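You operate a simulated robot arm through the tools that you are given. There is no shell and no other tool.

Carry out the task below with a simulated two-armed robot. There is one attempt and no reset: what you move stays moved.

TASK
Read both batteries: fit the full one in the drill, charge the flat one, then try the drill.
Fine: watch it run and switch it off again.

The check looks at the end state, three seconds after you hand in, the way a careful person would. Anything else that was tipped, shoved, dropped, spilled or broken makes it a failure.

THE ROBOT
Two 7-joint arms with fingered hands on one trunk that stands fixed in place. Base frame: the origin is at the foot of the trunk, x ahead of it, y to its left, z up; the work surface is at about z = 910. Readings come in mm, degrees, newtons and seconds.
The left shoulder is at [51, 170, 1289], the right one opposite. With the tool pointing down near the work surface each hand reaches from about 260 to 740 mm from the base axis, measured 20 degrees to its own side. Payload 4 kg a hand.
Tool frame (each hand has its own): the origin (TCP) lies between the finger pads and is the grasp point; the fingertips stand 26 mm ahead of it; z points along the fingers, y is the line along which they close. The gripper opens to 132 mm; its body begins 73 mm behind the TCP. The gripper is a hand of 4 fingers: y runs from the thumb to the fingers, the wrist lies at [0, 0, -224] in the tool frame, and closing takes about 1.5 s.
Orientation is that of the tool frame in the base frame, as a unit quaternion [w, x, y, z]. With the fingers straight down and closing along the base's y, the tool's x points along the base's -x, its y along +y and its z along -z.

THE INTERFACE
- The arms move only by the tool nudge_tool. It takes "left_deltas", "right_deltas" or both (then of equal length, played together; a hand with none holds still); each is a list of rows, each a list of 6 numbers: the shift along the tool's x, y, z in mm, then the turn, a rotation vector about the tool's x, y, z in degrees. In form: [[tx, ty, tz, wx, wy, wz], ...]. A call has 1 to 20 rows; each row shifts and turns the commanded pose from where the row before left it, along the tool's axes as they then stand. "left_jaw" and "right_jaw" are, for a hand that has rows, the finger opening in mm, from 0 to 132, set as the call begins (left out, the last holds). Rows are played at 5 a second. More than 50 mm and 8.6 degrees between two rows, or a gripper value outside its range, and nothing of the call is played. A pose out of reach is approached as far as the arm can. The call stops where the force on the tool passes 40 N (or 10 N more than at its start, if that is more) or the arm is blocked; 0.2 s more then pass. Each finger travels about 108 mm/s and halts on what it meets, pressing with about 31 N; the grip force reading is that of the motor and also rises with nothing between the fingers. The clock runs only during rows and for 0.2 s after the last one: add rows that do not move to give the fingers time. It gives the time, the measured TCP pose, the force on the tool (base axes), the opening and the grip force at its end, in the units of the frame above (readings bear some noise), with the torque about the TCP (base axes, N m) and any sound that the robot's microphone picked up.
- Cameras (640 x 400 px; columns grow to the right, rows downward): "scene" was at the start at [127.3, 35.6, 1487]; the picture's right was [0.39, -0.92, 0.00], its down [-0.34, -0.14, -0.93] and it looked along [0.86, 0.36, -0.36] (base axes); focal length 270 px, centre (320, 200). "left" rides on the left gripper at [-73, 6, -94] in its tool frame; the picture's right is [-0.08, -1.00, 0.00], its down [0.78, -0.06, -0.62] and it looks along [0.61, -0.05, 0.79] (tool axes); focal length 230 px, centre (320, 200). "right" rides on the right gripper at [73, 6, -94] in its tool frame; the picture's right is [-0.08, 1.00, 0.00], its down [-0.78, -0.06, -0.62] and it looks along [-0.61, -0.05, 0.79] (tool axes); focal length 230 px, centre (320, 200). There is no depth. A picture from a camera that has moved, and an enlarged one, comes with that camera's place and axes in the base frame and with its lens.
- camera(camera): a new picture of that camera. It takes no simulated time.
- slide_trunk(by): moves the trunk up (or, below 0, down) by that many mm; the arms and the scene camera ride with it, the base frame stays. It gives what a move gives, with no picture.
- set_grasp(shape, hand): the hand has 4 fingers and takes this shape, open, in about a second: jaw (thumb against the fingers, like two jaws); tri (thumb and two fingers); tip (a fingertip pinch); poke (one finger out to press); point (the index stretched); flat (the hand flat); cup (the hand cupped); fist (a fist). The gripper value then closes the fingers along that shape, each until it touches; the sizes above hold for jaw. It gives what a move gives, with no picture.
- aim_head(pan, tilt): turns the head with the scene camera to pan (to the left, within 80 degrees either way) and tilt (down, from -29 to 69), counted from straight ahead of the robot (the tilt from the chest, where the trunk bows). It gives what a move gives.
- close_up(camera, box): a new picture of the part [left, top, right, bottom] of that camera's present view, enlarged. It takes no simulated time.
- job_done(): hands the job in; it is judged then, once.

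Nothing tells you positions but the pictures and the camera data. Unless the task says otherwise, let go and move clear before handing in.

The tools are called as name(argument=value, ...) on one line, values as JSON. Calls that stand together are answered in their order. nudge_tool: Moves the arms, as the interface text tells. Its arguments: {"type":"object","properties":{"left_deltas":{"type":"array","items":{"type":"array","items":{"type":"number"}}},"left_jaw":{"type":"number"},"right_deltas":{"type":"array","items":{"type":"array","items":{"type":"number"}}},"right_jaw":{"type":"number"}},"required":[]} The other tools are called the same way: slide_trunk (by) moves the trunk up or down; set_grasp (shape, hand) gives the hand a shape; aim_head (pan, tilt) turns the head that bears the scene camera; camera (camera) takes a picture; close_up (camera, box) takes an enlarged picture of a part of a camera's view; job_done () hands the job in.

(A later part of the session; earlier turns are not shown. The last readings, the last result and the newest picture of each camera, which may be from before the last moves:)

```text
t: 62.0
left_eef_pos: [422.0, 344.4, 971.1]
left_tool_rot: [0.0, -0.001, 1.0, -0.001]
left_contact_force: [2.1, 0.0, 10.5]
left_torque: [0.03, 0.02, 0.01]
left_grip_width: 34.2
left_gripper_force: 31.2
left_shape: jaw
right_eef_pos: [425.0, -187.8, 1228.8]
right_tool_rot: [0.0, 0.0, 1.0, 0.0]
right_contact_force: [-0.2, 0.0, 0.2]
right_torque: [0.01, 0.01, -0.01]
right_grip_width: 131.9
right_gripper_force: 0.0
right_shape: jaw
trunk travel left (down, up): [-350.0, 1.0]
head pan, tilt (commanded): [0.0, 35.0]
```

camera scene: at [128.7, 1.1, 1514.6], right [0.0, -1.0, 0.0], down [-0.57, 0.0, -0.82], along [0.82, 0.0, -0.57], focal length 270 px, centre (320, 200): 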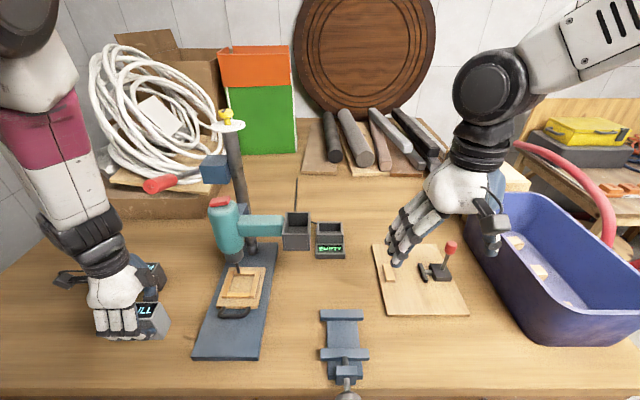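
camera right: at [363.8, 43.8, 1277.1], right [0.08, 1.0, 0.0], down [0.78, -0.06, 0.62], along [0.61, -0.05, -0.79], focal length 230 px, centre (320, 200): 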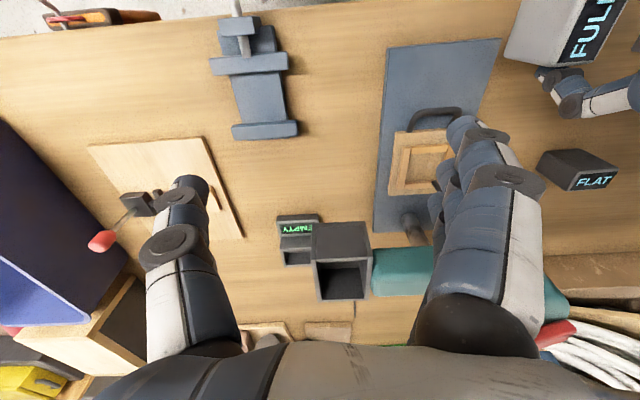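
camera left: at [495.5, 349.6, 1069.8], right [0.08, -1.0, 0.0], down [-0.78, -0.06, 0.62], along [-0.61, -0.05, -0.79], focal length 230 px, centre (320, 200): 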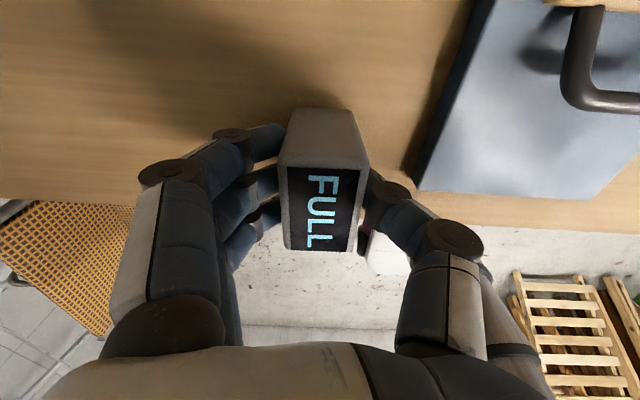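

It has touched down (10.5 N). I release, rise straight up, and turn the hand to the 90° yaw.

nudge_tool(left_deltas=[[0, 0, 0, 0, 0, 0], [0, 0, 0, 0, 0, 0], [0, 0, 0, 0, 0, 0], [0, 0, 0, 0, 0, 0], [0, 0, 0, 0, 0, 0], [0, 0, -20, 0, 0, 0], [0, 0, -45, 0, 0, 0], [0, 0, -45, 0, 0, 0], [0, 0, 0, 0, 0, 0]], left_jaw=100)

nudge_tool(left_deltas=[[0, 0, 0, 0, 0, -8.5], [0, 0, 0, 0, 0, -8.5], [0, 0, 0, 0, 0, -8.5], [0, 0, 0, 0, 0, -8.5], [0, 0, 0, 0, 0, -8.5], [0, 0, 0, 0, 0, -8.5], [0, 0, 0, 0, 0, -8.5], [0, 0, 0, 0, 0, -8.5], [0, 0, 0, 0, 0, -8.5], [0, 0, 0, 0, 0, -8.5], [0, 0, 0, 0, 0, -5], [0, 0, 0, 0, 0, 0]], left_jaw=110)

camera(camera="left")

close_up(camera="scene", box=[80, 240, 240, 380])

```text
t: 64.0
left_eef_pos: [421.5, 346.7, 1081.6]
left_tool_rot: [-0.001, 0.0, 1.0, 0.0]
left_contact_force: [0.4, 0.2, 0.3]
left_torque: [-0.02, -0.03, -0.02]
left_grip_width: 99.8
left_gripper_force: 0.1
left_shape: jaw
right_eef_pos: [427.0, -186.5, 1228.9]
right_tool_rot: [-0.001, 0.0, 1.0, 0.0]
right_contact_force: [0.6, 0.1, -0.2]
right_torque: [-0.02, 0.06, 0.04]
right_grip_width: 131.8
right_gripper_force: 0.0
right_shape: jaw
trunk travel left (down, up): [-350.0, 1.0]
head pan, tilt (commanded): [0.0, 35.0]
```

```text
t: 66.6
left_eef_pos: [423.2, 345.9, 1079.3]
left_tool_rot: [0.0, 0.708, -0.706, 0.0]
left_contact_force: [-0.7, -0.2, -0.4]
left_torque: [0.03, -0.03, -0.01]
left_grip_width: 109.9
left_gripper_force: 0.0
left_shape: jaw
right_eef_pos: [425.8, -187.4, 1229.0]
right_tool_rot: [0.0, 0.0, 1.0, 0.0]
right_contact_force: [0.2, -0.4, 0.1]
right_torque: [0.0, 0.01, -0.02]
right_grip_width: 131.9
right_gripper_force: 0.1
right_shape: jaw
trunk travel left (down, up): [-350.0, 1.0]
head pan, tilt (commanded): [0.0, 35.0]
```

```text
taken
camera left: at [416.4, 417.1, 1173.2], right [1.0, 0.08, 0.0], down [0.06, -0.78, 0.62], along [0.05, -0.61, -0.79], focal length 230 px, centre (320, 200)
```

left: 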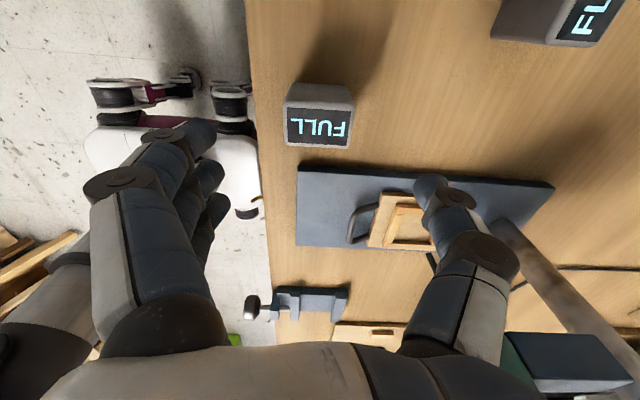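

```text
2.86 times, centred on (160, 310) of scene
camera zoom: at [128.6, -0.2, 1514.7], right [0.0, -1.0, 0.0], down [-0.57, 0.0, -0.82], along [0.82, 0.0, -0.57], focal length 772 px, centre (777, -114)
```

zoom: 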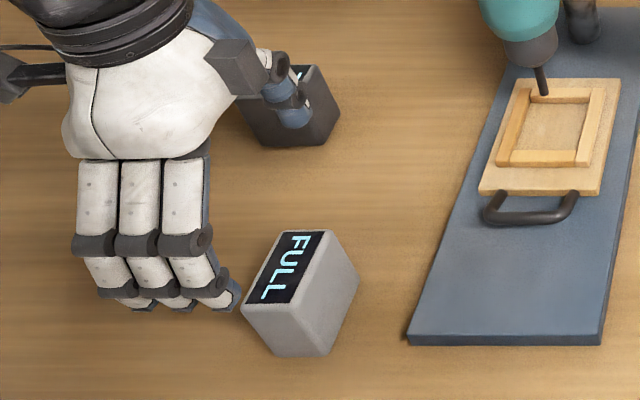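

close_up(camera="left", box=[260, 60, 380, 160])

```text
4.00 times, centred on (320, 110) of left
camera zoom: at [416.4, 417.1, 1173.2], right [1.0, 0.08, 0.0], down [0.06, -0.78, 0.62], along [0.05, -0.61, -0.79], focal length 920 px, centre (320, 560)
```

zoom: 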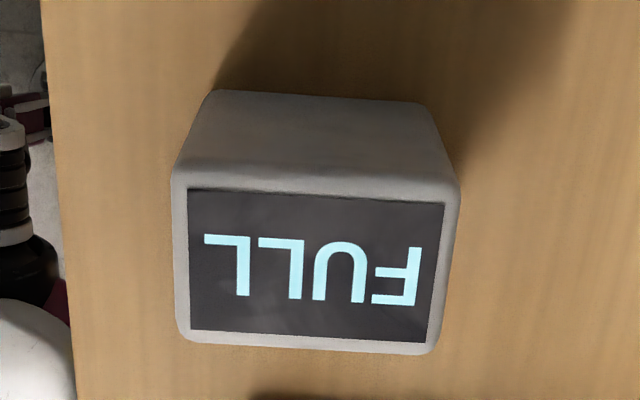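

FULL is at about (421.5, 346.5). I tilt the hand 17° (wrist to the left), descend with fingers along ±x, and grip the ends.

nudge_tool(left_deltas=[[0, 1.5, 0, 0, 8.5, 0], [0, 0, 0, 0, 8.5, 0], [-10.8, 0, 35.4, 0, 0, 0], [-10.8, 0, 35.4, 0, 0, 0], [-10.8, 0, 35.4, 0, 0, 0], [0, 0, 0, 0, 0, 0]])

camera(camera="left")

close_up(camera="scene", box=[80, 240, 240, 380])

```text
t: 68.0
left_eef_pos: [421.7, 345.7, 971.6]
left_tool_rot: [0.104, 0.699, -0.699, 0.104]
left_contact_force: [0.1, 0.5, 0.1]
left_torque: [0.01, -0.04, -0.02]
left_grip_width: 109.5
left_gripper_force: 0.1
left_shape: jaw
right_eef_pos: [425.3, -187.2, 1229.2]
right_tool_rot: [-0.001, 0.0, 1.0, 0.0]
right_contact_force: [-0.5, -0.8, 0.0]
right_torque: [-0.02, 0.02, -0.01]
right_grip_width: 132.2
right_gripper_force: 0.1
right_shape: jaw
trunk travel left (down, up): [-350.0, 1.0]
head pan, tilt (commanded): [0.0, 35.0]
```

```text
taken
camera left: at [416.1, 441.6, 1038.9], right [1.0, 0.07, -0.02], down [0.06, -0.57, 0.82], along [0.05, -0.82, -0.57], focal length 230 px, centre (320, 200)
```

left: 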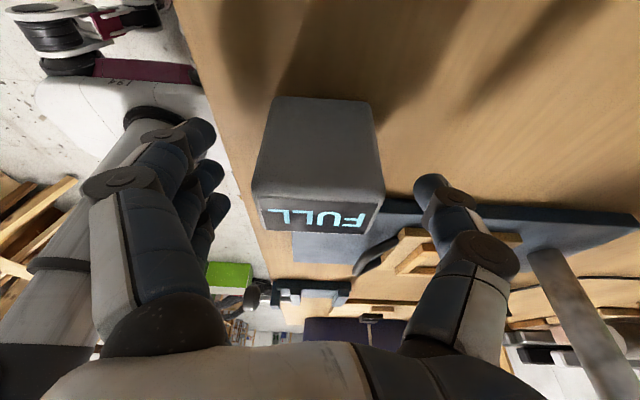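

```text
2.86 times, centred on (160, 310) of scene
camera zoom: at [127.9, -0.6, 1514.8], right [0.0, -1.0, 0.0], down [-0.57, 0.0, -0.82], along [0.82, 0.0, -0.57], focal length 772 px, centre (777, -114)
```

zoom: 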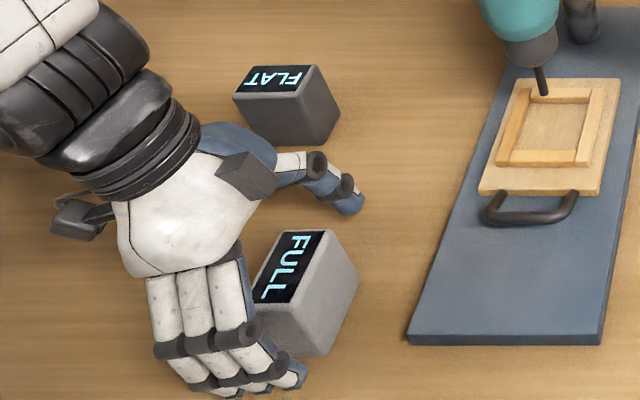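

The fingers straddle both ends, so I close on it.

nudge_tool(left_deltas=[[0, 0, 0, 0, 0, 0], [0, 0, 0, 0, 0, 0], [0, 0, 0, 0, 0, 0], [0, 0, 0, 0, 0, 0], [0, 0, 0, 0, 0, 0], [0, 0, 0, 0, 0, 0], [0, 0, 0, 0, 0, 0], [0, 0, 0, 0, 0, 0]], left_jaw=40)

camera(camera="left")

close_up(camera="scene", box=[80, 240, 240, 380])

```text
t: 69.8
left_eef_pos: [422.7, 346.8, 970.3]
left_tool_rot: [0.104, 0.7, -0.699, 0.105]
left_contact_force: [0.7, -0.1, 0.5]
left_torque: [0.09, -0.06, -0.02]
left_grip_width: 48.8
left_gripper_force: 31.1
left_shape: jaw
right_eef_pos: [425.7, -187.1, 1228.7]
right_tool_rot: [0.0, 0.0, 1.0, 0.0]
right_contact_force: [-0.3, 0.7, -1.5]
right_torque: [0.0, 0.01, 0.01]
right_grip_width: 131.9
right_gripper_force: 0.1
right_shape: jaw
trunk travel left (down, up): [-350.0, 1.0]
head pan, tilt (commanded): [0.0, 35.0]
```

```text
taken
camera left: at [416.5, 441.9, 1038.9], right [1.0, 0.07, -0.02], down [0.06, -0.57, 0.82], along [0.05, -0.82, -0.57], focal length 230 px, centre (320, 200)
```

left: 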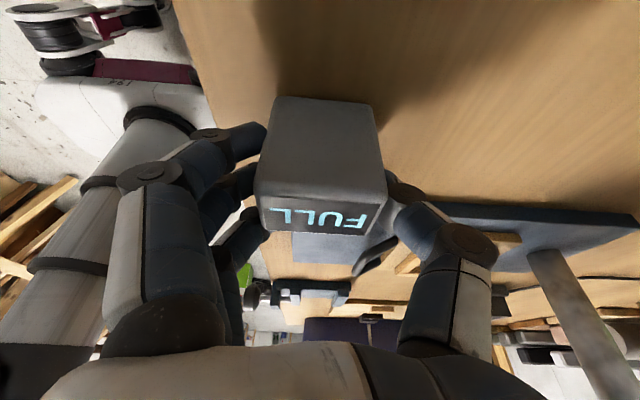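

```text
2.86 times, centred on (160, 310) of scene
camera zoom: at [128.6, -0.2, 1514.7], right [0.0, -1.0, 0.0], down [-0.57, 0.0, -0.82], along [0.82, 0.0, -0.57], focal length 772 px, centre (777, -114)
```

zoom: 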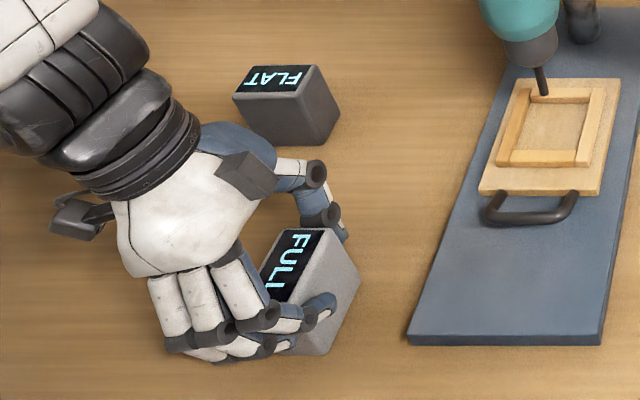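

Grip made; I lift straight up by about 40 mm and check that it hangs upright.

nudge_tool(left_deltas=[[4.4, 0, -14.3, 0, 0, 0], [8.8, 0, -28.7, 0, 0, 0], [0, 0, 0, 0, 0, 0]])

camera(camera="left")

close_up(camera="scene", box=[80, 240, 240, 380])

```text
t: 70.6
left_eef_pos: [422.3, 346.6, 1014.8]
left_tool_rot: [0.105, 0.7, -0.698, 0.105]
left_contact_force: [0.6, -0.2, -3.0]
left_torque: [0.0, -0.04, 0.0]
left_grip_width: 49.0
left_gripper_force: 31.0
left_shape: jaw
right_eef_pos: [425.8, -186.4, 1228.0]
right_tool_rot: [0.0, 0.0, 1.0, 0.001]
right_contact_force: [-0.7, 0.4, 0.8]
right_torque: [-0.01, -0.01, -0.04]
right_grip_width: 131.9
right_gripper_force: 0.1
right_shape: jaw
trunk travel left (down, up): [-350.0, 1.0]
head pan, tilt (commanded): [0.0, 35.0]
```

```text
taken
camera left: at [416.2, 442.3, 1082.2], right [1.0, 0.07, -0.02], down [0.06, -0.57, 0.82], along [0.05, -0.82, -0.57], focal length 230 px, centre (320, 200)
```

left: 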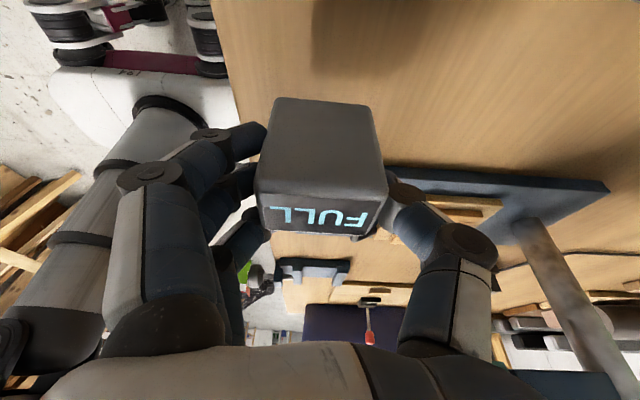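

```text
2.86 times, centred on (160, 310) of scene
camera zoom: at [129.3, 0.6, 1514.6], right [0.0, -1.0, 0.0], down [-0.57, 0.0, -0.82], along [0.82, 0.0, -0.57], focal length 772 px, centre (777, -114)
```

zoom: 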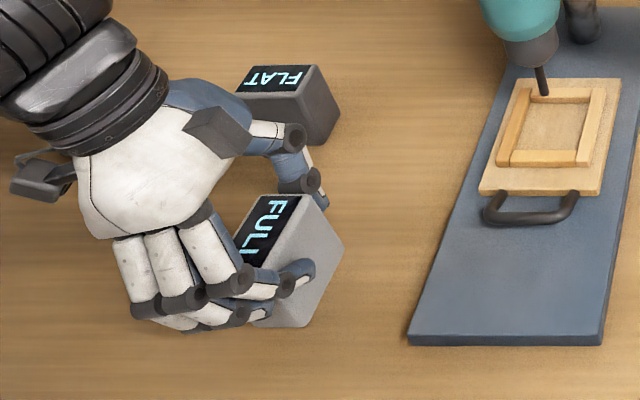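

It hangs steady. I carry it right to y≈72, then take a look.

nudge_tool(left_deltas=[[43, 8, 13.1, 0, 0, 0], [43, 7, 13.1, 0, 0, 0], [43, 0, 13.1, 0, 0, 0], [43, 0, 13.1, 0, 0, 0], [43, -5, 13.1, 0, 0, 0], [43, -10, 13.1, 0, 0, 0], [4, 0, 1.2, 0, 0, 0], [0, 0, 0, 0, 0, 0]])

camera(camera="scene")

camera(camera="left")

```text
t: 72.4
left_eef_pos: [421.9, 70.1, 1012.8]
left_tool_rot: [-0.105, -0.699, 0.7, -0.105]
left_contact_force: [0.8, 1.0, -3.1]
left_torque: [0.0, 0.0, -0.01]
left_grip_width: 48.4
left_gripper_force: 31.2
left_shape: jaw
right_eef_pos: [425.1, -188.0, 1228.2]
right_tool_rot: [-0.001, 0.0, 1.0, 0.0]
right_contact_force: [0.0, 0.1, 0.5]
right_torque: [0.0, 0.0, 0.02]
right_grip_width: 132.0
right_gripper_force: 0.1
right_shape: jaw
trunk travel left (down, up): [-350.0, 1.0]
head pan, tilt (commanded): [0.0, 35.0]
```

```text
taken
camera scene: at [128.8, -1.1, 1514.6], right [0.0, -1.0, 0.0], down [-0.57, 0.0, -0.82], along [0.82, 0.0, -0.57], focal length 270 px, centre (320, 200)
```

scene: 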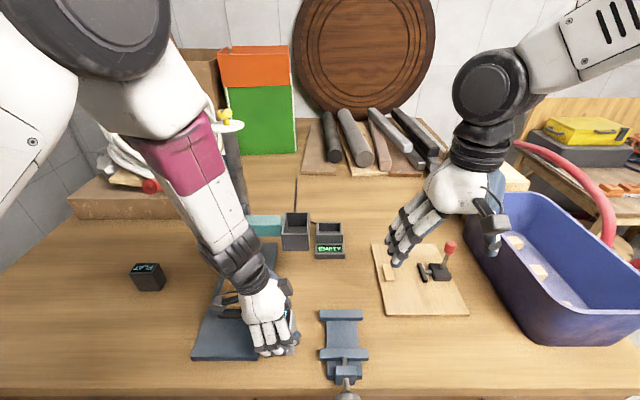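

```text
taken
camera left: at [415.1, 165.8, 1081.5], right [1.0, 0.07, -0.02], down [0.06, -0.57, 0.82], along [0.05, -0.82, -0.57], focal length 230 px, centre (320, 200)
```

left: 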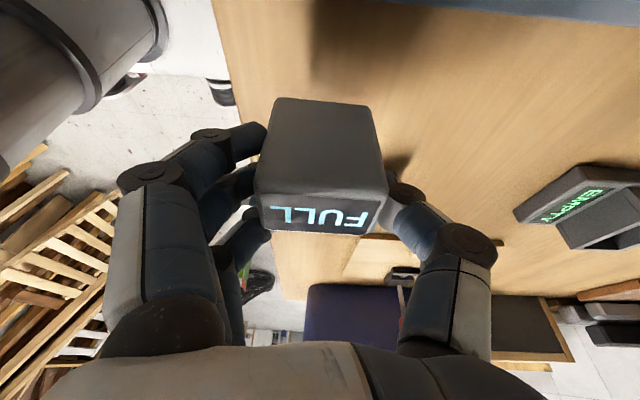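

In position: FULL is over the bare table between the drill base and the vise. I'll lower it gently.

nudge_tool(left_deltas=[[-5.8, 0, 19.1, 0, 0, 0], [-5.3, 0, 17.2, 0, 0, 0], [0, 0, 0, 0, 0, 0]])

close_up(camera="scene", box=[180, 260, 380, 400])

```text
t: 73.2
left_eef_pos: [421.3, 69.2, 975.3]
left_tool_rot: [-0.104, -0.699, 0.699, -0.104]
left_contact_force: [-0.2, 0.0, -3.2]
left_torque: [0.0, -0.02, 0.03]
left_grip_width: 48.4
left_gripper_force: 31.0
left_shape: jaw
right_eef_pos: [426.1, -186.6, 1228.6]
right_tool_rot: [0.0, 0.0, 1.0, 0.0]
right_contact_force: [-0.3, -0.4, 0.3]
right_torque: [0.0, 0.0, -0.01]
right_grip_width: 131.6
right_gripper_force: 0.1
right_shape: jaw
trunk travel left (down, up): [-350.0, 1.0]
head pan, tilt (commanded): [0.0, 35.0]
```

```text
2.86 times, centred on (280, 330) of scene
camera zoom: at [128.6, -0.3, 1514.7], right [0.0, -1.0, 0.0], down [-0.57, 0.0, -0.82], along [0.82, 0.0, -0.57], focal length 772 px, centre (434, -171)
```

zoom: 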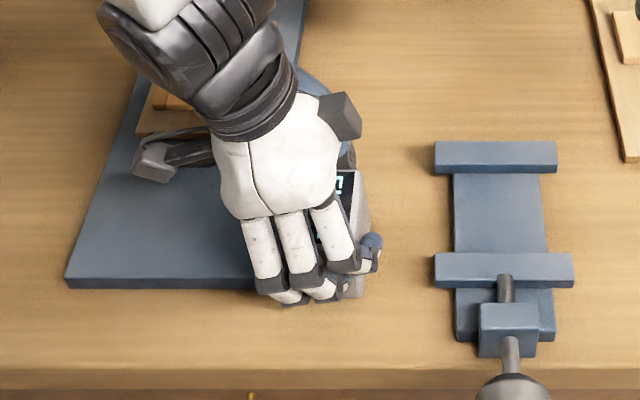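

nudge_tool(left_deltas=[[-0.6, 0, 1.9, 0, 0, 0], [-0.3, 0, 1, 0, 0, 0], [-0.3, 0, 1, 0, 0, 0], [0, 0, 0, 0, 0, 0]])

```text
t: 74.2
left_eef_pos: [420.8, 71.2, 971.1]
left_tool_rot: [-0.105, -0.699, 0.699, -0.105]
left_contact_force: [-0.8, -1.0, 1.4]
left_torque: [0.03, -0.05, 0.0]
left_grip_width: 48.5
left_gripper_force: 31.0
left_shape: jaw
right_eef_pos: [425.1, -188.3, 1228.8]
right_tool_rot: [0.0, 0.0, 1.0, -0.001]
right_contact_force: [-0.2, 0.2, -0.4]
right_torque: [0.01, 0.02, 0.01]
right_grip_width: 131.8
right_gripper_force: 0.1
right_shape: jaw
trunk travel left (down, up): [-350.0, 1.0]
head pan, tilt (commanded): [0.0, 35.0]
```

nudge_tool(left_deltas=[[-0.3, 0, 1, 0, 0, 0], [0, 0, 0, 0, 0, 0]])

```text
t: 74.8
left_eef_pos: [420.8, 71.9, 970.4]
left_tool_rot: [-0.105, -0.699, 0.7, -0.104]
left_contact_force: [0.2, -2.1, 6.2]
left_torque: [0.04, -0.08, -0.01]
left_grip_width: 48.7
left_gripper_force: 31.1
left_shape: jaw
right_eef_pos: [424.7, -187.9, 1227.8]
right_tool_rot: [0.0, 0.0, 1.0, 0.001]
right_contact_force: [-0.6, 0.1, 0.0]
right_torque: [0.01, 0.01, -0.02]
right_grip_width: 132.0
right_gripper_force: 0.0
right_shape: jaw
trunk travel left (down, up): [-350.0, 1.0]
head pan, tilt (commanded): [0.0, 35.0]
```

It's down. I release, back out along the fingers, and swing the left hand away to the left.

nudge_tool(left_deltas=[[0, 0, 0, 0, 0, 0], [0, 0, 0, 0, 0, 0], [0, 0, 0, 0, 0, 0], [0, 0, 0, 0, 0, 0], [0, 0, 0, 0, 0, 0]], left_jaw=100)

nudge_tool(left_deltas=[[0, 0, -20, 0, 0, 0], [0, 0, -40, 0, 0, 0], [0, 0, -40, 0, 0, 0], [-43, 0, -13.1, 0, 0, 0], [-43, 0, -13.1, 0, 0, 0], [-43, 0, -13.1, 0, 0, 0], [-43, 0, -13.1, 0, 0, 0], [-43, 0, -13.1, 0, 0, 0], [0, 0, 0, 0, 0, 0]])

camera(camera="scene")

```text
t: 76.0
left_eef_pos: [421.3, 70.9, 970.3]
left_tool_rot: [0.105, 0.7, -0.699, 0.105]
left_contact_force: [-0.1, 0.7, 0.2]
left_torque: [-0.01, -0.02, -0.02]
left_grip_width: 99.7
left_gripper_force: 0.0
left_shape: jaw
right_eef_pos: [426.7, -187.1, 1228.7]
right_tool_rot: [0.001, 0.0, 1.0, 0.0]
right_contact_force: [0.7, -0.3, 0.2]
right_torque: [0.0, -0.01, -0.01]
right_grip_width: 132.0
right_gripper_force: 0.2
right_shape: jaw
trunk travel left (down, up): [-350.0, 1.0]
head pan, tilt (commanded): [0.0, 35.0]
```

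```text
t: 78.0
left_eef_pos: [418.3, 329.1, 1067.4]
left_tool_rot: [-0.105, -0.699, 0.7, -0.104]
left_contact_force: [0.5, -0.7, -1.3]
left_torque: [0.01, 0.01, -0.01]
left_grip_width: 99.6
left_gripper_force: 0.0
left_shape: jaw
right_eef_pos: [426.1, -187.7, 1228.4]
right_tool_rot: [0.0, 0.0, 1.0, 0.0]
right_contact_force: [-0.4, -0.4, -1.1]
right_torque: [0.04, -0.01, 0.0]
right_grip_width: 131.9
right_gripper_force: 0.2
right_shape: jaw
trunk travel left (down, up): [-350.0, 1.0]
head pan, tilt (commanded): [0.0, 35.0]
```

```text
taken
camera scene: at [128.5, -1.1, 1514.7], right [0.0, -1.0, 0.0], down [-0.57, 0.0, -0.82], along [0.82, 0.0, -0.57], focal length 270 px, centre (320, 200)
```

scene: 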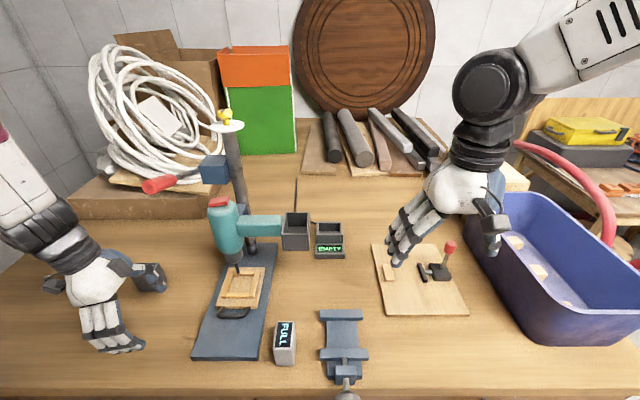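

FULL stands between the drill base and the vise. Now the right hand comes over it at neutral yaw.

nudge_tool(right_deltas=[[0, 43, 10, 0, 0, 0], [0, 43, 10, 0, 0, 0], [0, 43, 10, 0, 0, 0], [0, 43, 10, 0, 0, 0], [0, 43, 20, 0, 0, 0], [0, 43, 20, 0, 0, 0], [0, 0, 30, 0, 0, 0], [0, 0, 0, 0, 0, 0]], right_jaw=110)

camera(camera="scene")

camera(camera="right")

```text
t: 79.8
left_eef_pos: [418.4, 329.5, 1066.4]
left_tool_rot: [0.104, 0.699, -0.699, 0.105]
left_contact_force: [0.2, 0.2, 1.4]
left_torque: [-0.01, -0.01, 0.0]
left_grip_width: 99.8
left_gripper_force: 0.1
left_shape: jaw
right_eef_pos: [432.0, 71.2, 1127.6]
right_tool_rot: [0.004, 0.008, 1.0, 0.01]
right_contact_force: [0.2, -0.7, 0.3]
right_torque: [0.01, -0.02, 0.0]
right_grip_width: 110.1
right_gripper_force: 0.2
right_shape: jaw
trunk travel left (down, up): [-350.0, 1.0]
head pan, tilt (commanded): [0.0, 35.0]
```

```text
taken
camera scene: at [128.1, 0.9, 1514.7], right [0.0, -1.0, 0.0], down [-0.57, 0.0, -0.82], along [0.82, 0.0, -0.57], focal length 270 px, centre (320, 200)
```

scene: 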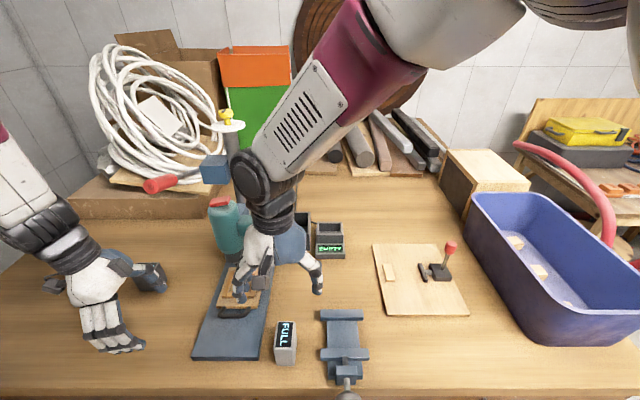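

```text
taken
camera right: at [357.4, 75.7, 1220.2], right [0.09, 1.0, 0.02], down [0.78, -0.09, 0.62], along [0.62, -0.04, -0.78], focal length 230 px, centre (320, 200)
```

right: 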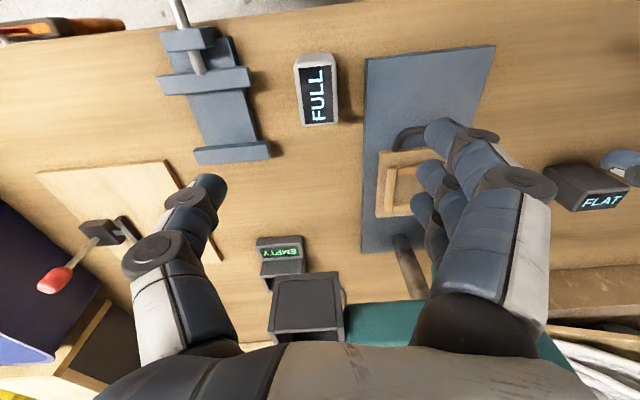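

The right arm begins to bind slightly here (about 6–10 mm off). I'll lower a little to see whether the error grows or shrinks, still well above the battery.

nudge_tool(right_deltas=[[0, 0, 30, 0, 0, 0], [0, 0, 30, 0, 0, 0], [0, 0, 0, 0, 0, 0]])

camera(camera="scene")

```text
t: 80.8
left_eef_pos: [419.2, 328.2, 1066.6]
left_tool_rot: [-0.105, -0.698, 0.7, -0.105]
left_contact_force: [0.3, 0.3, -0.7]
left_torque: [0.01, -0.01, 0.0]
left_grip_width: 99.8
left_gripper_force: 0.0
left_shape: jaw
right_eef_pos: [450.2, 61.9, 1083.5]
right_tool_rot: [0.005, 0.036, 0.999, 0.032]
right_contact_force: [0.0, 0.2, -0.2]
right_torque: [-0.01, -0.01, 0.01]
right_grip_width: 110.0
right_gripper_force: 0.0
right_shape: jaw
trunk travel left (down, up): [-350.0, 1.0]
head pan, tilt (commanded): [0.0, 35.0]
stopped in row 3 (right hand): the arm was blocked; the commanded pose is now the measured one
```

```text
taken
camera scene: at [129.1, -0.7, 1514.6], right [0.0, -1.0, 0.0], down [-0.57, 0.0, -0.82], along [0.82, 0.0, -0.57], focal length 270 px, centre (320, 200)
```

scene: 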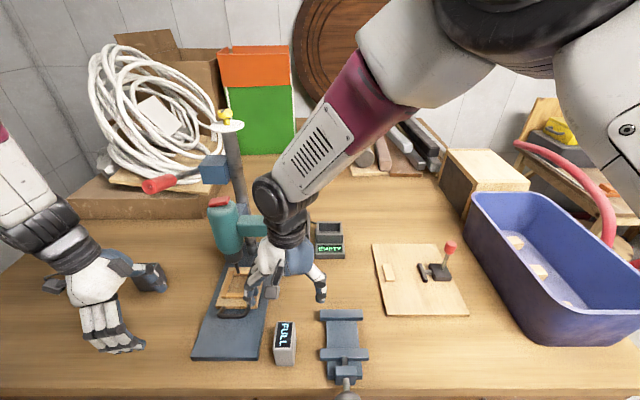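

The right arm has hit an inward joint limit at neutral yaw. I'll back it off to the right, straighten its orientation, and use the same trick: 90° yaw with a tilt so the wrist stays to the right. It can then grip FULL by the ends and keep that pose for the bay.

nudge_tool(right_deltas=[[2, -40, -20, 0.9, 0.15, -1.0], [2, -45, -20, 0.9, 0.15, -1.0], [2, -45, -20, 0.9, 0.15, -1.0], [2, -45, -10, 0.9, 0.15, -1.0], [0, 0, 0, 0, 0, 0]])

camera(camera="scene")

```text
t: 82.0
left_eef_pos: [418.0, 330.1, 1065.5]
left_tool_rot: [0.104, 0.7, -0.699, 0.104]
left_contact_force: [-0.3, -0.6, 0.1]
left_torque: [-0.03, 0.0, 0.04]
left_grip_width: 99.7
left_gripper_force: 0.1
left_shape: jaw
right_eef_pos: [434.9, -112.6, 1147.4]
right_tool_rot: [-0.001, -0.003, 1.0, -0.001]
right_contact_force: [0.3, 0.2, 0.5]
right_torque: [0.01, 0.0, -0.01]
right_grip_width: 109.9
right_gripper_force: 0.0
right_shape: jaw
trunk travel left (down, up): [-350.0, 1.0]
head pan, tilt (commanded): [0.0, 35.0]
```

```text
taken
camera scene: at [128.7, 1.0, 1514.6], right [0.0, -1.0, 0.0], down [-0.57, 0.0, -0.82], along [0.82, 0.0, -0.57], focal length 270 px, centre (320, 200)
```

scene: 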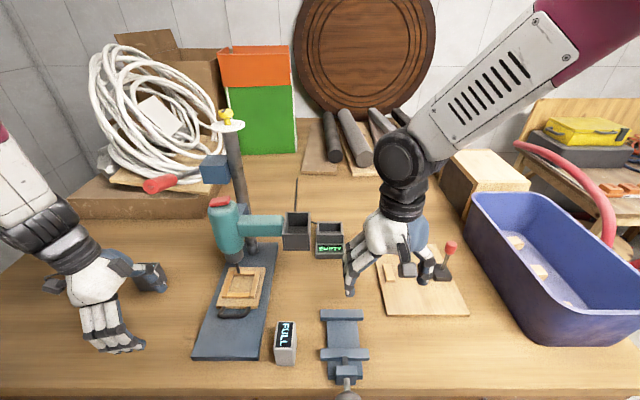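

Orientation restored. Now I turn the right hand 90° counter-clockwise here in free air.

nudge_tool(right_deltas=[[0, 0, 0, 0, 0, -8.5], [0, 0, 0, 0, 0, -8.5], [0, 0, 0, 0, 0, -8.5], [0, 0, 0, 0, 0, -8.5], [0, 0, 0, 0, 0, -8.5], [0, 0, 0, 0, 0, -8.5], [0, 0, 0, 0, 0, -8.5], [0, 0, 0, 0, 0, -8.5], [0, 0, 0, 0, 0, -8.5], [0, 0, 0, 0, 0, -8.5], [0, 0, 0, 0, 0, -5], [0, 0, 0, 0, 0, 0]])

camera(camera="scene")

```text
t: 84.6
left_eef_pos: [418.2, 327.5, 1066.8]
left_tool_rot: [0.105, 0.7, -0.699, 0.105]
left_contact_force: [0.1, -0.3, 0.6]
left_torque: [0.03, 0.02, -0.01]
left_grip_width: 100.0
left_gripper_force: 0.1
left_shape: jaw
right_eef_pos: [433.7, -114.4, 1145.6]
right_tool_rot: [0.003, 0.71, -0.704, 0.001]
right_contact_force: [0.3, 0.1, 0.2]
right_torque: [0.0, -0.03, -0.02]
right_grip_width: 110.1
right_gripper_force: 0.0
right_shape: jaw
trunk travel left (down, up): [-350.0, 1.0]
head pan, tilt (commanded): [0.0, 35.0]
```

```text
taken
camera scene: at [128.5, -0.2, 1514.7], right [0.0, -1.0, 0.0], down [-0.57, 0.0, -0.82], along [0.82, 0.0, -0.57], focal length 270 px, centre (320, 200)
```

scene: 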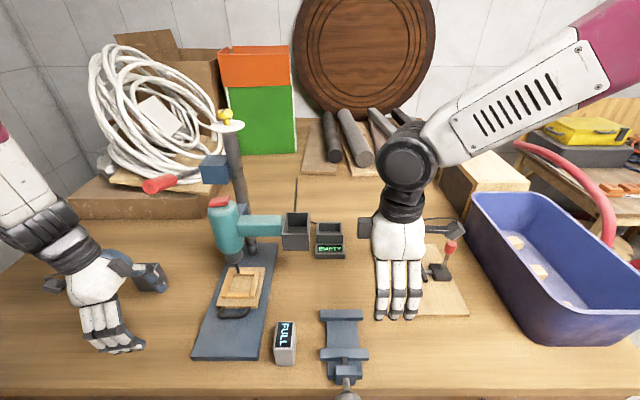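

Now I tilt the right hand 17° (fingers leaning left, wrist right) and bring it over FULL.

nudge_tool(right_deltas=[[0, 0, 0, 0, -8.5, 0], [0, 0, 0, 0, -8.5, 0], [-44, 4, 13.4, 0, 0, 0], [-44, 4, 13.4, 0, 0, 0], [-44, 3, 13.4, 0, 0, 0], [-44, 2, 13.4, 0, 0, 0], [0, 0, 0, 0, 0, 0]])

camera(camera="scene")

camera(camera="right")

```text
t: 86.2
left_eef_pos: [419.4, 328.4, 1066.1]
left_tool_rot: [0.105, 0.699, -0.699, 0.104]
left_contact_force: [0.0, 1.2, -0.6]
left_torque: [0.08, 0.0, -0.02]
left_grip_width: 99.9
left_gripper_force: 0.1
left_shape: jaw
right_eef_pos: [420.4, 69.9, 1143.8]
right_tool_rot: [-0.104, 0.701, -0.698, -0.104]
right_contact_force: [0.3, 0.6, -0.3]
right_torque: [-0.01, 0.03, 0.0]
right_grip_width: 110.5
right_gripper_force: 0.1
right_shape: jaw
trunk travel left (down, up): [-350.0, 1.0]
head pan, tilt (commanded): [0.0, 35.0]
```

```text
taken
camera scene: at [128.6, -1.1, 1514.7], right [0.0, -1.0, 0.0], down [-0.57, 0.0, -0.82], along [0.82, 0.0, -0.57], focal length 270 px, centre (320, 200)
```

scene: 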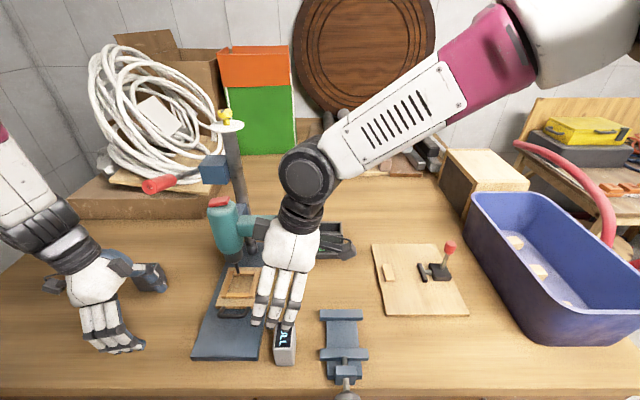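

```text
taken
camera right: at [414.5, -27.7, 1212.3], right [-1.0, 0.07, 0.02], down [0.06, 0.57, 0.82], along [0.04, 0.82, -0.57], focal length 230 px, centre (320, 200)
```

right: 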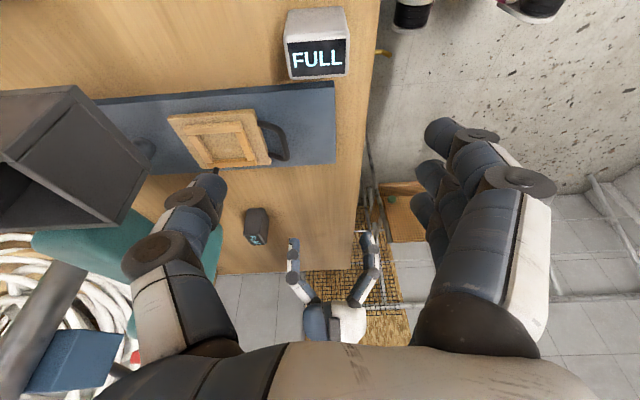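

The pose is exact this time. I'll zoom to measure FULL from the right camera before descending.

close_up(camera="right", box=[260, 0, 380, 90])

close_up(camera="scene", box=[220, 250, 340, 380])

```text
4.44 times, centred on (320, 45) of right
camera zoom: at [414.5, -27.7, 1212.3], right [-1.0, 0.07, 0.02], down [0.06, 0.57, 0.82], along [0.04, 0.82, -0.57], focal length 1022 px, centre (320, 889)
```

zoom: 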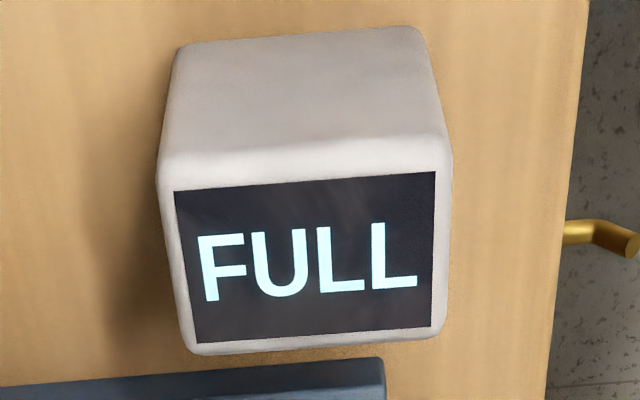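

```text
3.08 times, centred on (280, 315) of scene
camera zoom: at [128.6, -1.1, 1514.7], right [0.0, -1.0, 0.0], down [-0.57, 0.0, -0.82], along [0.82, 0.0, -0.57], focal length 832 px, centre (443, -154)
```

zoom: 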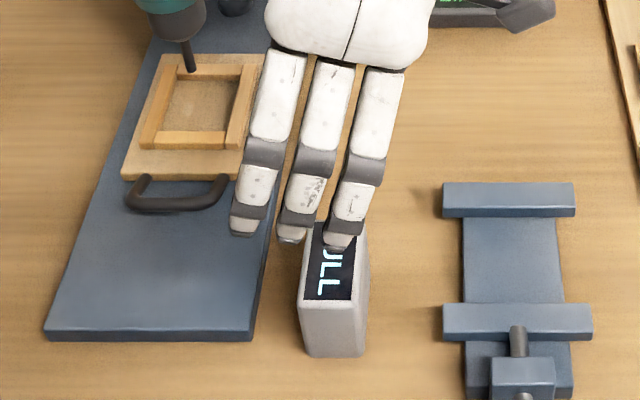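

FULL is at about (420, 70). I'll narrow the opening to 90 mm and descend straight down to grip it near the top, so the fingers stay above the bay rim later.

nudge_tool(right_deltas=[[12, 0, 39.4, 0, 0, 0], [12, 0, 39.4, 0, 0, 0], [12, 0, 39.4, 0, 0, 0], [6, 0, 20, 0, 0, 0], [0, 0, 0, 0, 0, 0]], right_jaw=90)

camera(camera="right")

close_up(camera="scene", box=[220, 250, 340, 380])

```text
t: 87.4
left_eef_pos: [417.6, 328.7, 1066.9]
left_tool_rot: [0.104, 0.699, -0.699, 0.105]
left_contact_force: [0.0, 0.0, -0.2]
left_torque: [0.01, 0.01, 0.01]
left_grip_width: 100.0
left_gripper_force: 0.0
left_shape: jaw
right_eef_pos: [418.9, 71.0, 999.3]
right_tool_rot: [-0.103, 0.702, -0.697, -0.104]
right_contact_force: [0.7, 1.2, 0.2]
right_torque: [0.01, 0.0, -0.01]
right_grip_width: 90.4
right_gripper_force: 0.0
right_shape: jaw
trunk travel left (down, up): [-350.0, 1.0]
head pan, tilt (commanded): [0.0, 35.0]
```

```text
taken
camera right: at [413.1, -25.7, 1067.2], right [-1.0, 0.07, 0.02], down [0.06, 0.57, 0.82], along [0.04, 0.82, -0.58], focal length 230 px, centre (320, 200)
```

right: 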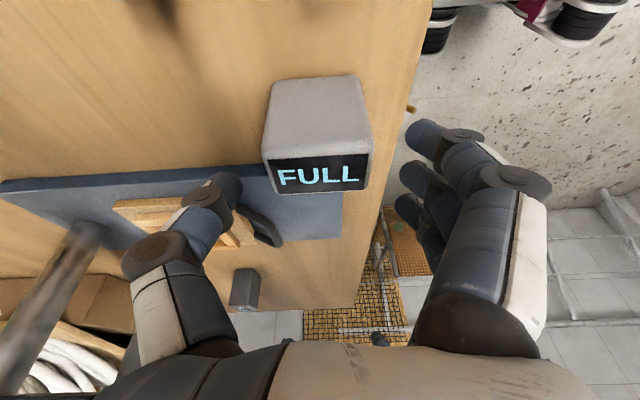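

```text
3.08 times, centred on (280, 315) of scene
camera zoom: at [128.6, -0.3, 1514.7], right [0.0, -1.0, 0.0], down [-0.57, 0.0, -0.82], along [0.82, 0.0, -0.57], focal length 832 px, centre (443, -154)
```

zoom: 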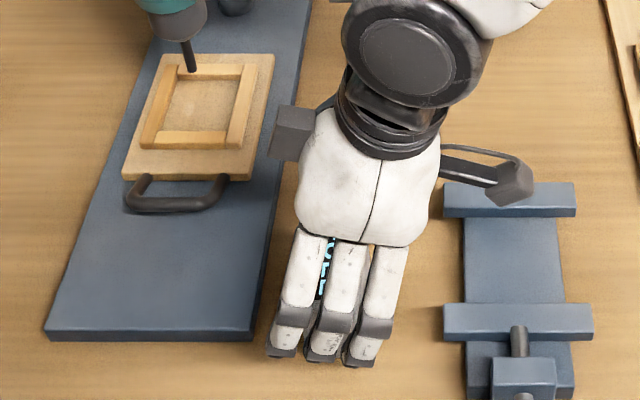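

Aligned. I go down 19 mm more and close.

nudge_tool(right_deltas=[[5.5, 0, 18.2, 0, 0, 0], [0, 0, 0, 0, 0, 0], [0, 0, 0, 0, 0, 0]])

nudge_tool(right_deltas=[[0, 0, 0, 0, 0, 0], [0, 0, 0, 0, 0, 0], [0, 0, 0, 0, 0, 0], [0, 0, 0, 0, 0, 0], [0, 0, 0, 0, 0, 0], [0, 0, 0, 0, 0, 0], [0, 0, 0, 0, 0, 0]], right_jaw=38)

camera(camera="right")

close_up(camera="scene", box=[220, 250, 340, 380])

```text
t: 88.2
left_eef_pos: [418.1, 329.6, 1067.4]
left_tool_rot: [0.105, 0.7, -0.699, 0.104]
left_contact_force: [0.0, -0.1, 0.7]
left_torque: [0.01, 0.02, -0.02]
left_grip_width: 99.9
left_gripper_force: 0.0
left_shape: jaw
right_eef_pos: [419.9, 71.0, 980.8]
right_tool_rot: [-0.103, 0.702, -0.697, -0.105]
right_contact_force: [-0.1, -0.1, -0.4]
right_torque: [0.03, 0.01, 0.01]
right_grip_width: 90.1
right_gripper_force: 0.0
right_shape: jaw
trunk travel left (down, up): [-350.0, 1.0]
head pan, tilt (commanded): [0.0, 35.0]
```

```text
t: 89.8
left_eef_pos: [419.2, 327.8, 1067.4]
left_tool_rot: [-0.104, -0.699, 0.7, -0.104]
left_contact_force: [-0.7, 0.1, -0.2]
left_torque: [-0.02, 0.0, -0.02]
left_grip_width: 100.1
left_gripper_force: 0.0
left_shape: jaw
right_eef_pos: [420.2, 71.6, 980.4]
right_tool_rot: [-0.103, 0.702, -0.697, -0.105]
right_contact_force: [0.8, -0.1, -0.2]
right_torque: [-0.09, -0.09, -0.02]
right_grip_width: 50.7
right_gripper_force: 31.3
right_shape: jaw
trunk travel left (down, up): [-350.0, 1.0]
head pan, tilt (commanded): [0.0, 35.0]
```

```text
taken
camera right: at [413.5, -25.9, 1049.3], right [-1.0, 0.07, 0.02], down [0.06, 0.57, 0.82], along [0.04, 0.82, -0.58], focal length 230 px, centre (320, 200)
```

right: 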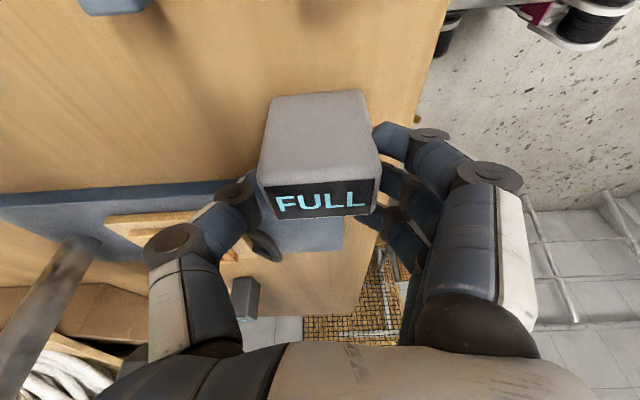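

```text
3.08 times, centred on (280, 315) of scene
camera zoom: at [128.6, -0.3, 1514.7], right [0.0, -1.0, 0.0], down [-0.57, 0.0, -0.82], along [0.82, 0.0, -0.57], focal length 832 px, centre (443, -154)
```

zoom: 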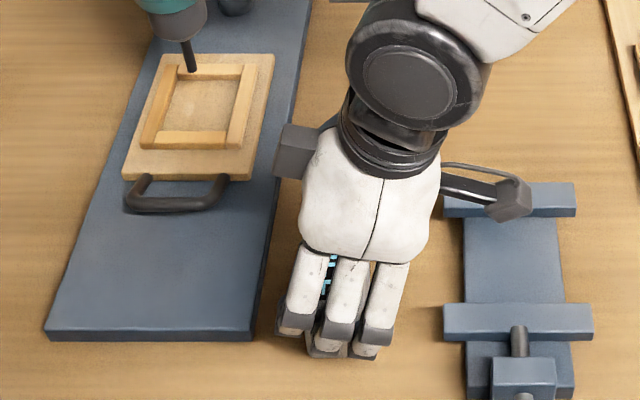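

FULL is gripped. I lift slightly and verify it hangs straight.

nudge_tool(right_deltas=[[-5.8, 0, -19.1, 0, 0, 0], [-11.7, 0, -38.2, 0, 0, 0], [0, 0, 0, 0, 0, 0]])

camera(camera="right")

close_up(camera="scene", box=[220, 250, 340, 380])

```text
t: 90.6
left_eef_pos: [418.3, 328.8, 1065.6]
left_tool_rot: [0.104, 0.699, -0.699, 0.104]
left_contact_force: [-0.3, -0.2, -0.8]
left_torque: [0.01, 0.04, 0.02]
left_grip_width: 99.6
left_gripper_force: 0.0
left_shape: jaw
right_eef_pos: [420.9, 72.8, 1041.8]
right_tool_rot: [-0.102, 0.702, -0.698, -0.104]
right_contact_force: [0.0, 0.2, -3.3]
right_torque: [0.03, -0.01, 0.02]
right_grip_width: 50.3
right_gripper_force: 31.7
right_shape: jaw
trunk travel left (down, up): [-350.0, 1.0]
head pan, tilt (commanded): [0.0, 35.0]
```

```text
taken
camera right: at [415.0, -24.1, 1109.5], right [-1.0, 0.07, 0.02], down [0.06, 0.57, 0.82], along [0.04, 0.82, -0.58], focal length 230 px, centre (320, 200)
```

right: 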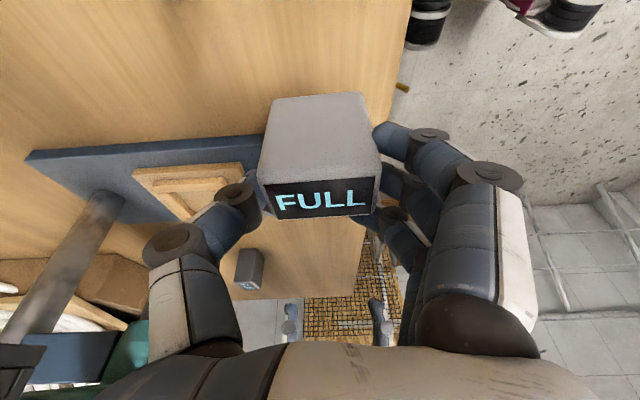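

```text
3.08 times, centred on (280, 315) of scene
camera zoom: at [129.3, 0.1, 1514.5], right [0.0, -1.0, 0.0], down [-0.57, 0.0, -0.82], along [0.82, 0.0, -0.57], focal length 832 px, centre (443, -154)
```

zoom: 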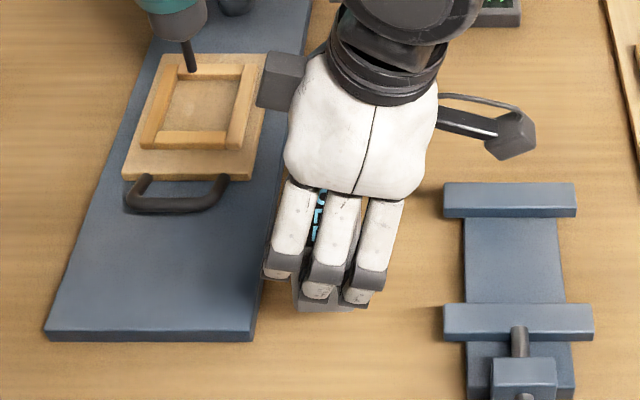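

It hangs straight. Now I raise it well above the bay rim while drifting toward the bay line.

nudge_tool(right_deltas=[[-8.2, -4, -42.3, 0, 0, 0], [-8.2, -4, -42.3, 0, 0, 0], [-8.2, -4, -42.3, 0, 0, 0], [-8.2, -4, -42.3, 0, 0, 0], [-8.2, -4, -42.3, 0, 0, 0], [0, 0, 0, 0, 0, 0]])

camera(camera="scene")

camera(camera="right")

```text
t: 92.0
left_eef_pos: [418.2, 328.1, 1066.0]
left_tool_rot: [0.105, 0.7, -0.699, 0.105]
left_contact_force: [0.1, 0.0, 0.2]
left_torque: [0.02, 0.0, 0.0]
left_grip_width: 99.5
left_gripper_force: 0.0
left_shape: jaw
right_eef_pos: [441.9, 48.1, 1255.2]
right_tool_rot: [-0.103, 0.702, -0.697, -0.104]
right_contact_force: [0.5, -0.1, -3.3]
right_torque: [-0.01, 0.0, 0.02]
right_grip_width: 50.1
right_gripper_force: 31.4
right_shape: jaw
trunk travel left (down, up): [-350.0, 1.0]
head pan, tilt (commanded): [0.0, 35.0]
```

```text
taken
camera scene: at [129.2, 0.1, 1514.6], right [0.0, -1.0, 0.0], down [-0.57, 0.0, -0.82], along [0.82, 0.0, -0.57], focal length 270 px, centre (320, 200)
```

scene: 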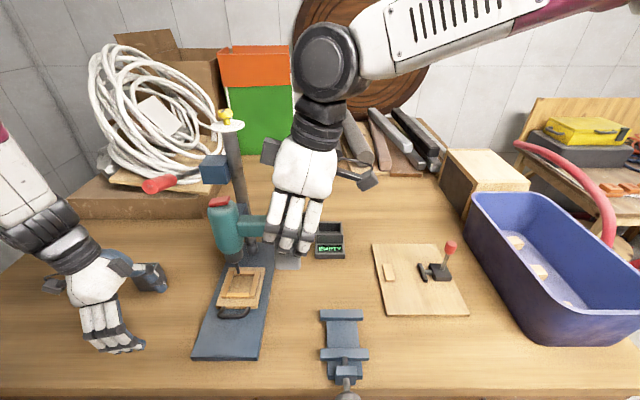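

```text
taken
camera right: at [435.5, -48.8, 1322.6], right [-1.0, 0.07, 0.02], down [0.06, 0.57, 0.82], along [0.04, 0.82, -0.58], focal length 230 px, centre (320, 200)
```

right: 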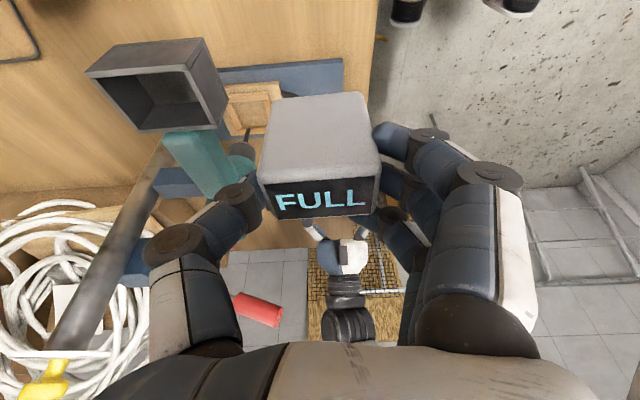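

The pose tracks exactly. The bay is visible and the battery bottom is at about z=1184. I now move forward to place it over the bay.

nudge_tool(right_deltas=[[0, -40, 0, 0, 0, 0], [0, -40, 0, 0, 0, 0], [0, -41, 0, 0, 0, 0], [0, 0, 0, 0, 0, 0]])

camera(camera="right")

camera(camera="scene")

camera(camera="left")

```text
t: 93.0
left_eef_pos: [417.8, 328.0, 1066.9]
left_tool_rot: [0.104, 0.7, -0.699, 0.104]
left_contact_force: [0.4, 0.2, -0.2]
left_torque: [0.0, 0.0, -0.01]
left_grip_width: 99.8
left_gripper_force: 0.0
left_shape: jaw
right_eef_pos: [560.6, 49.5, 1254.5]
right_tool_rot: [-0.104, 0.702, -0.697, -0.104]
right_contact_force: [-0.2, -0.9, -2.7]
right_torque: [0.01, -0.02, -0.02]
right_grip_width: 49.6
right_gripper_force: 31.3
right_shape: jaw
trunk travel left (down, up): [-350.0, 1.0]
head pan, tilt (commanded): [0.0, 35.0]
```

```text
taken
camera right: at [554.9, -47.7, 1323.3], right [-1.0, 0.07, 0.02], down [0.06, 0.57, 0.82], along [0.04, 0.82, -0.57], focal length 230 px, centre (320, 200)
```

right: 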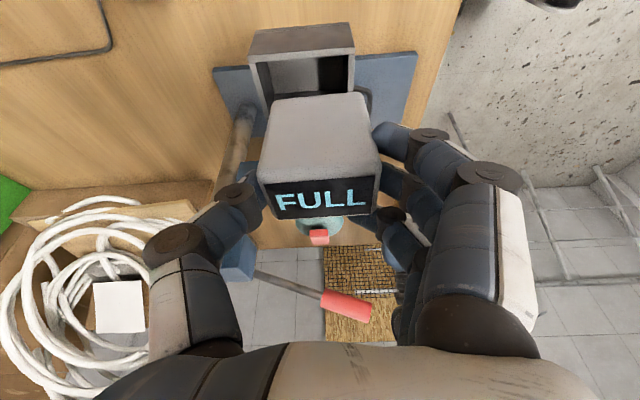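

```text
taken
camera scene: at [127.7, -0.6, 1514.8], right [0.0, -1.0, 0.0], down [-0.57, 0.0, -0.82], along [0.82, 0.0, -0.57], focal length 270 px, centre (320, 200)
```

scene: 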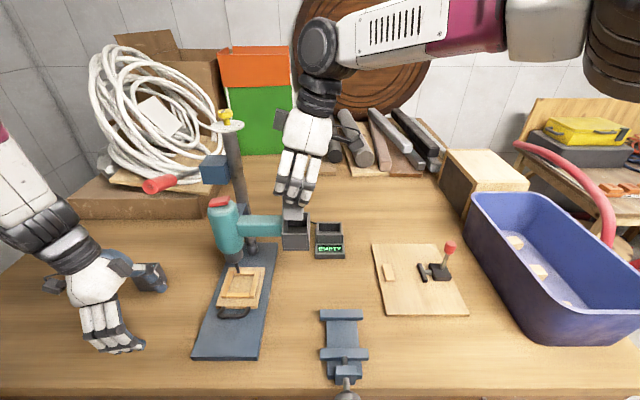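

```text
taken
camera left: at [411.4, 424.4, 1135.0], right [1.0, 0.07, -0.02], down [0.06, -0.57, 0.82], along [0.05, -0.82, -0.57], focal length 230 px, centre (320, 200)
```

left: 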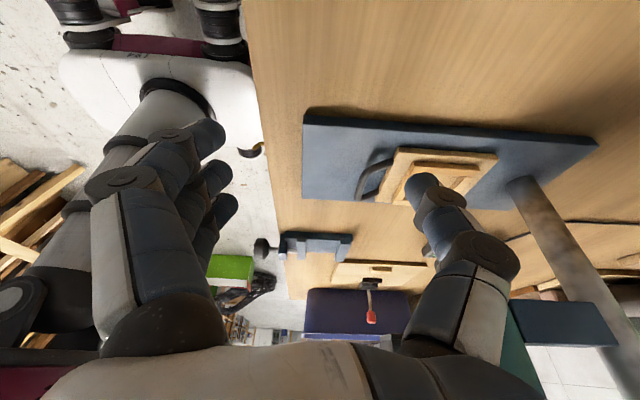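

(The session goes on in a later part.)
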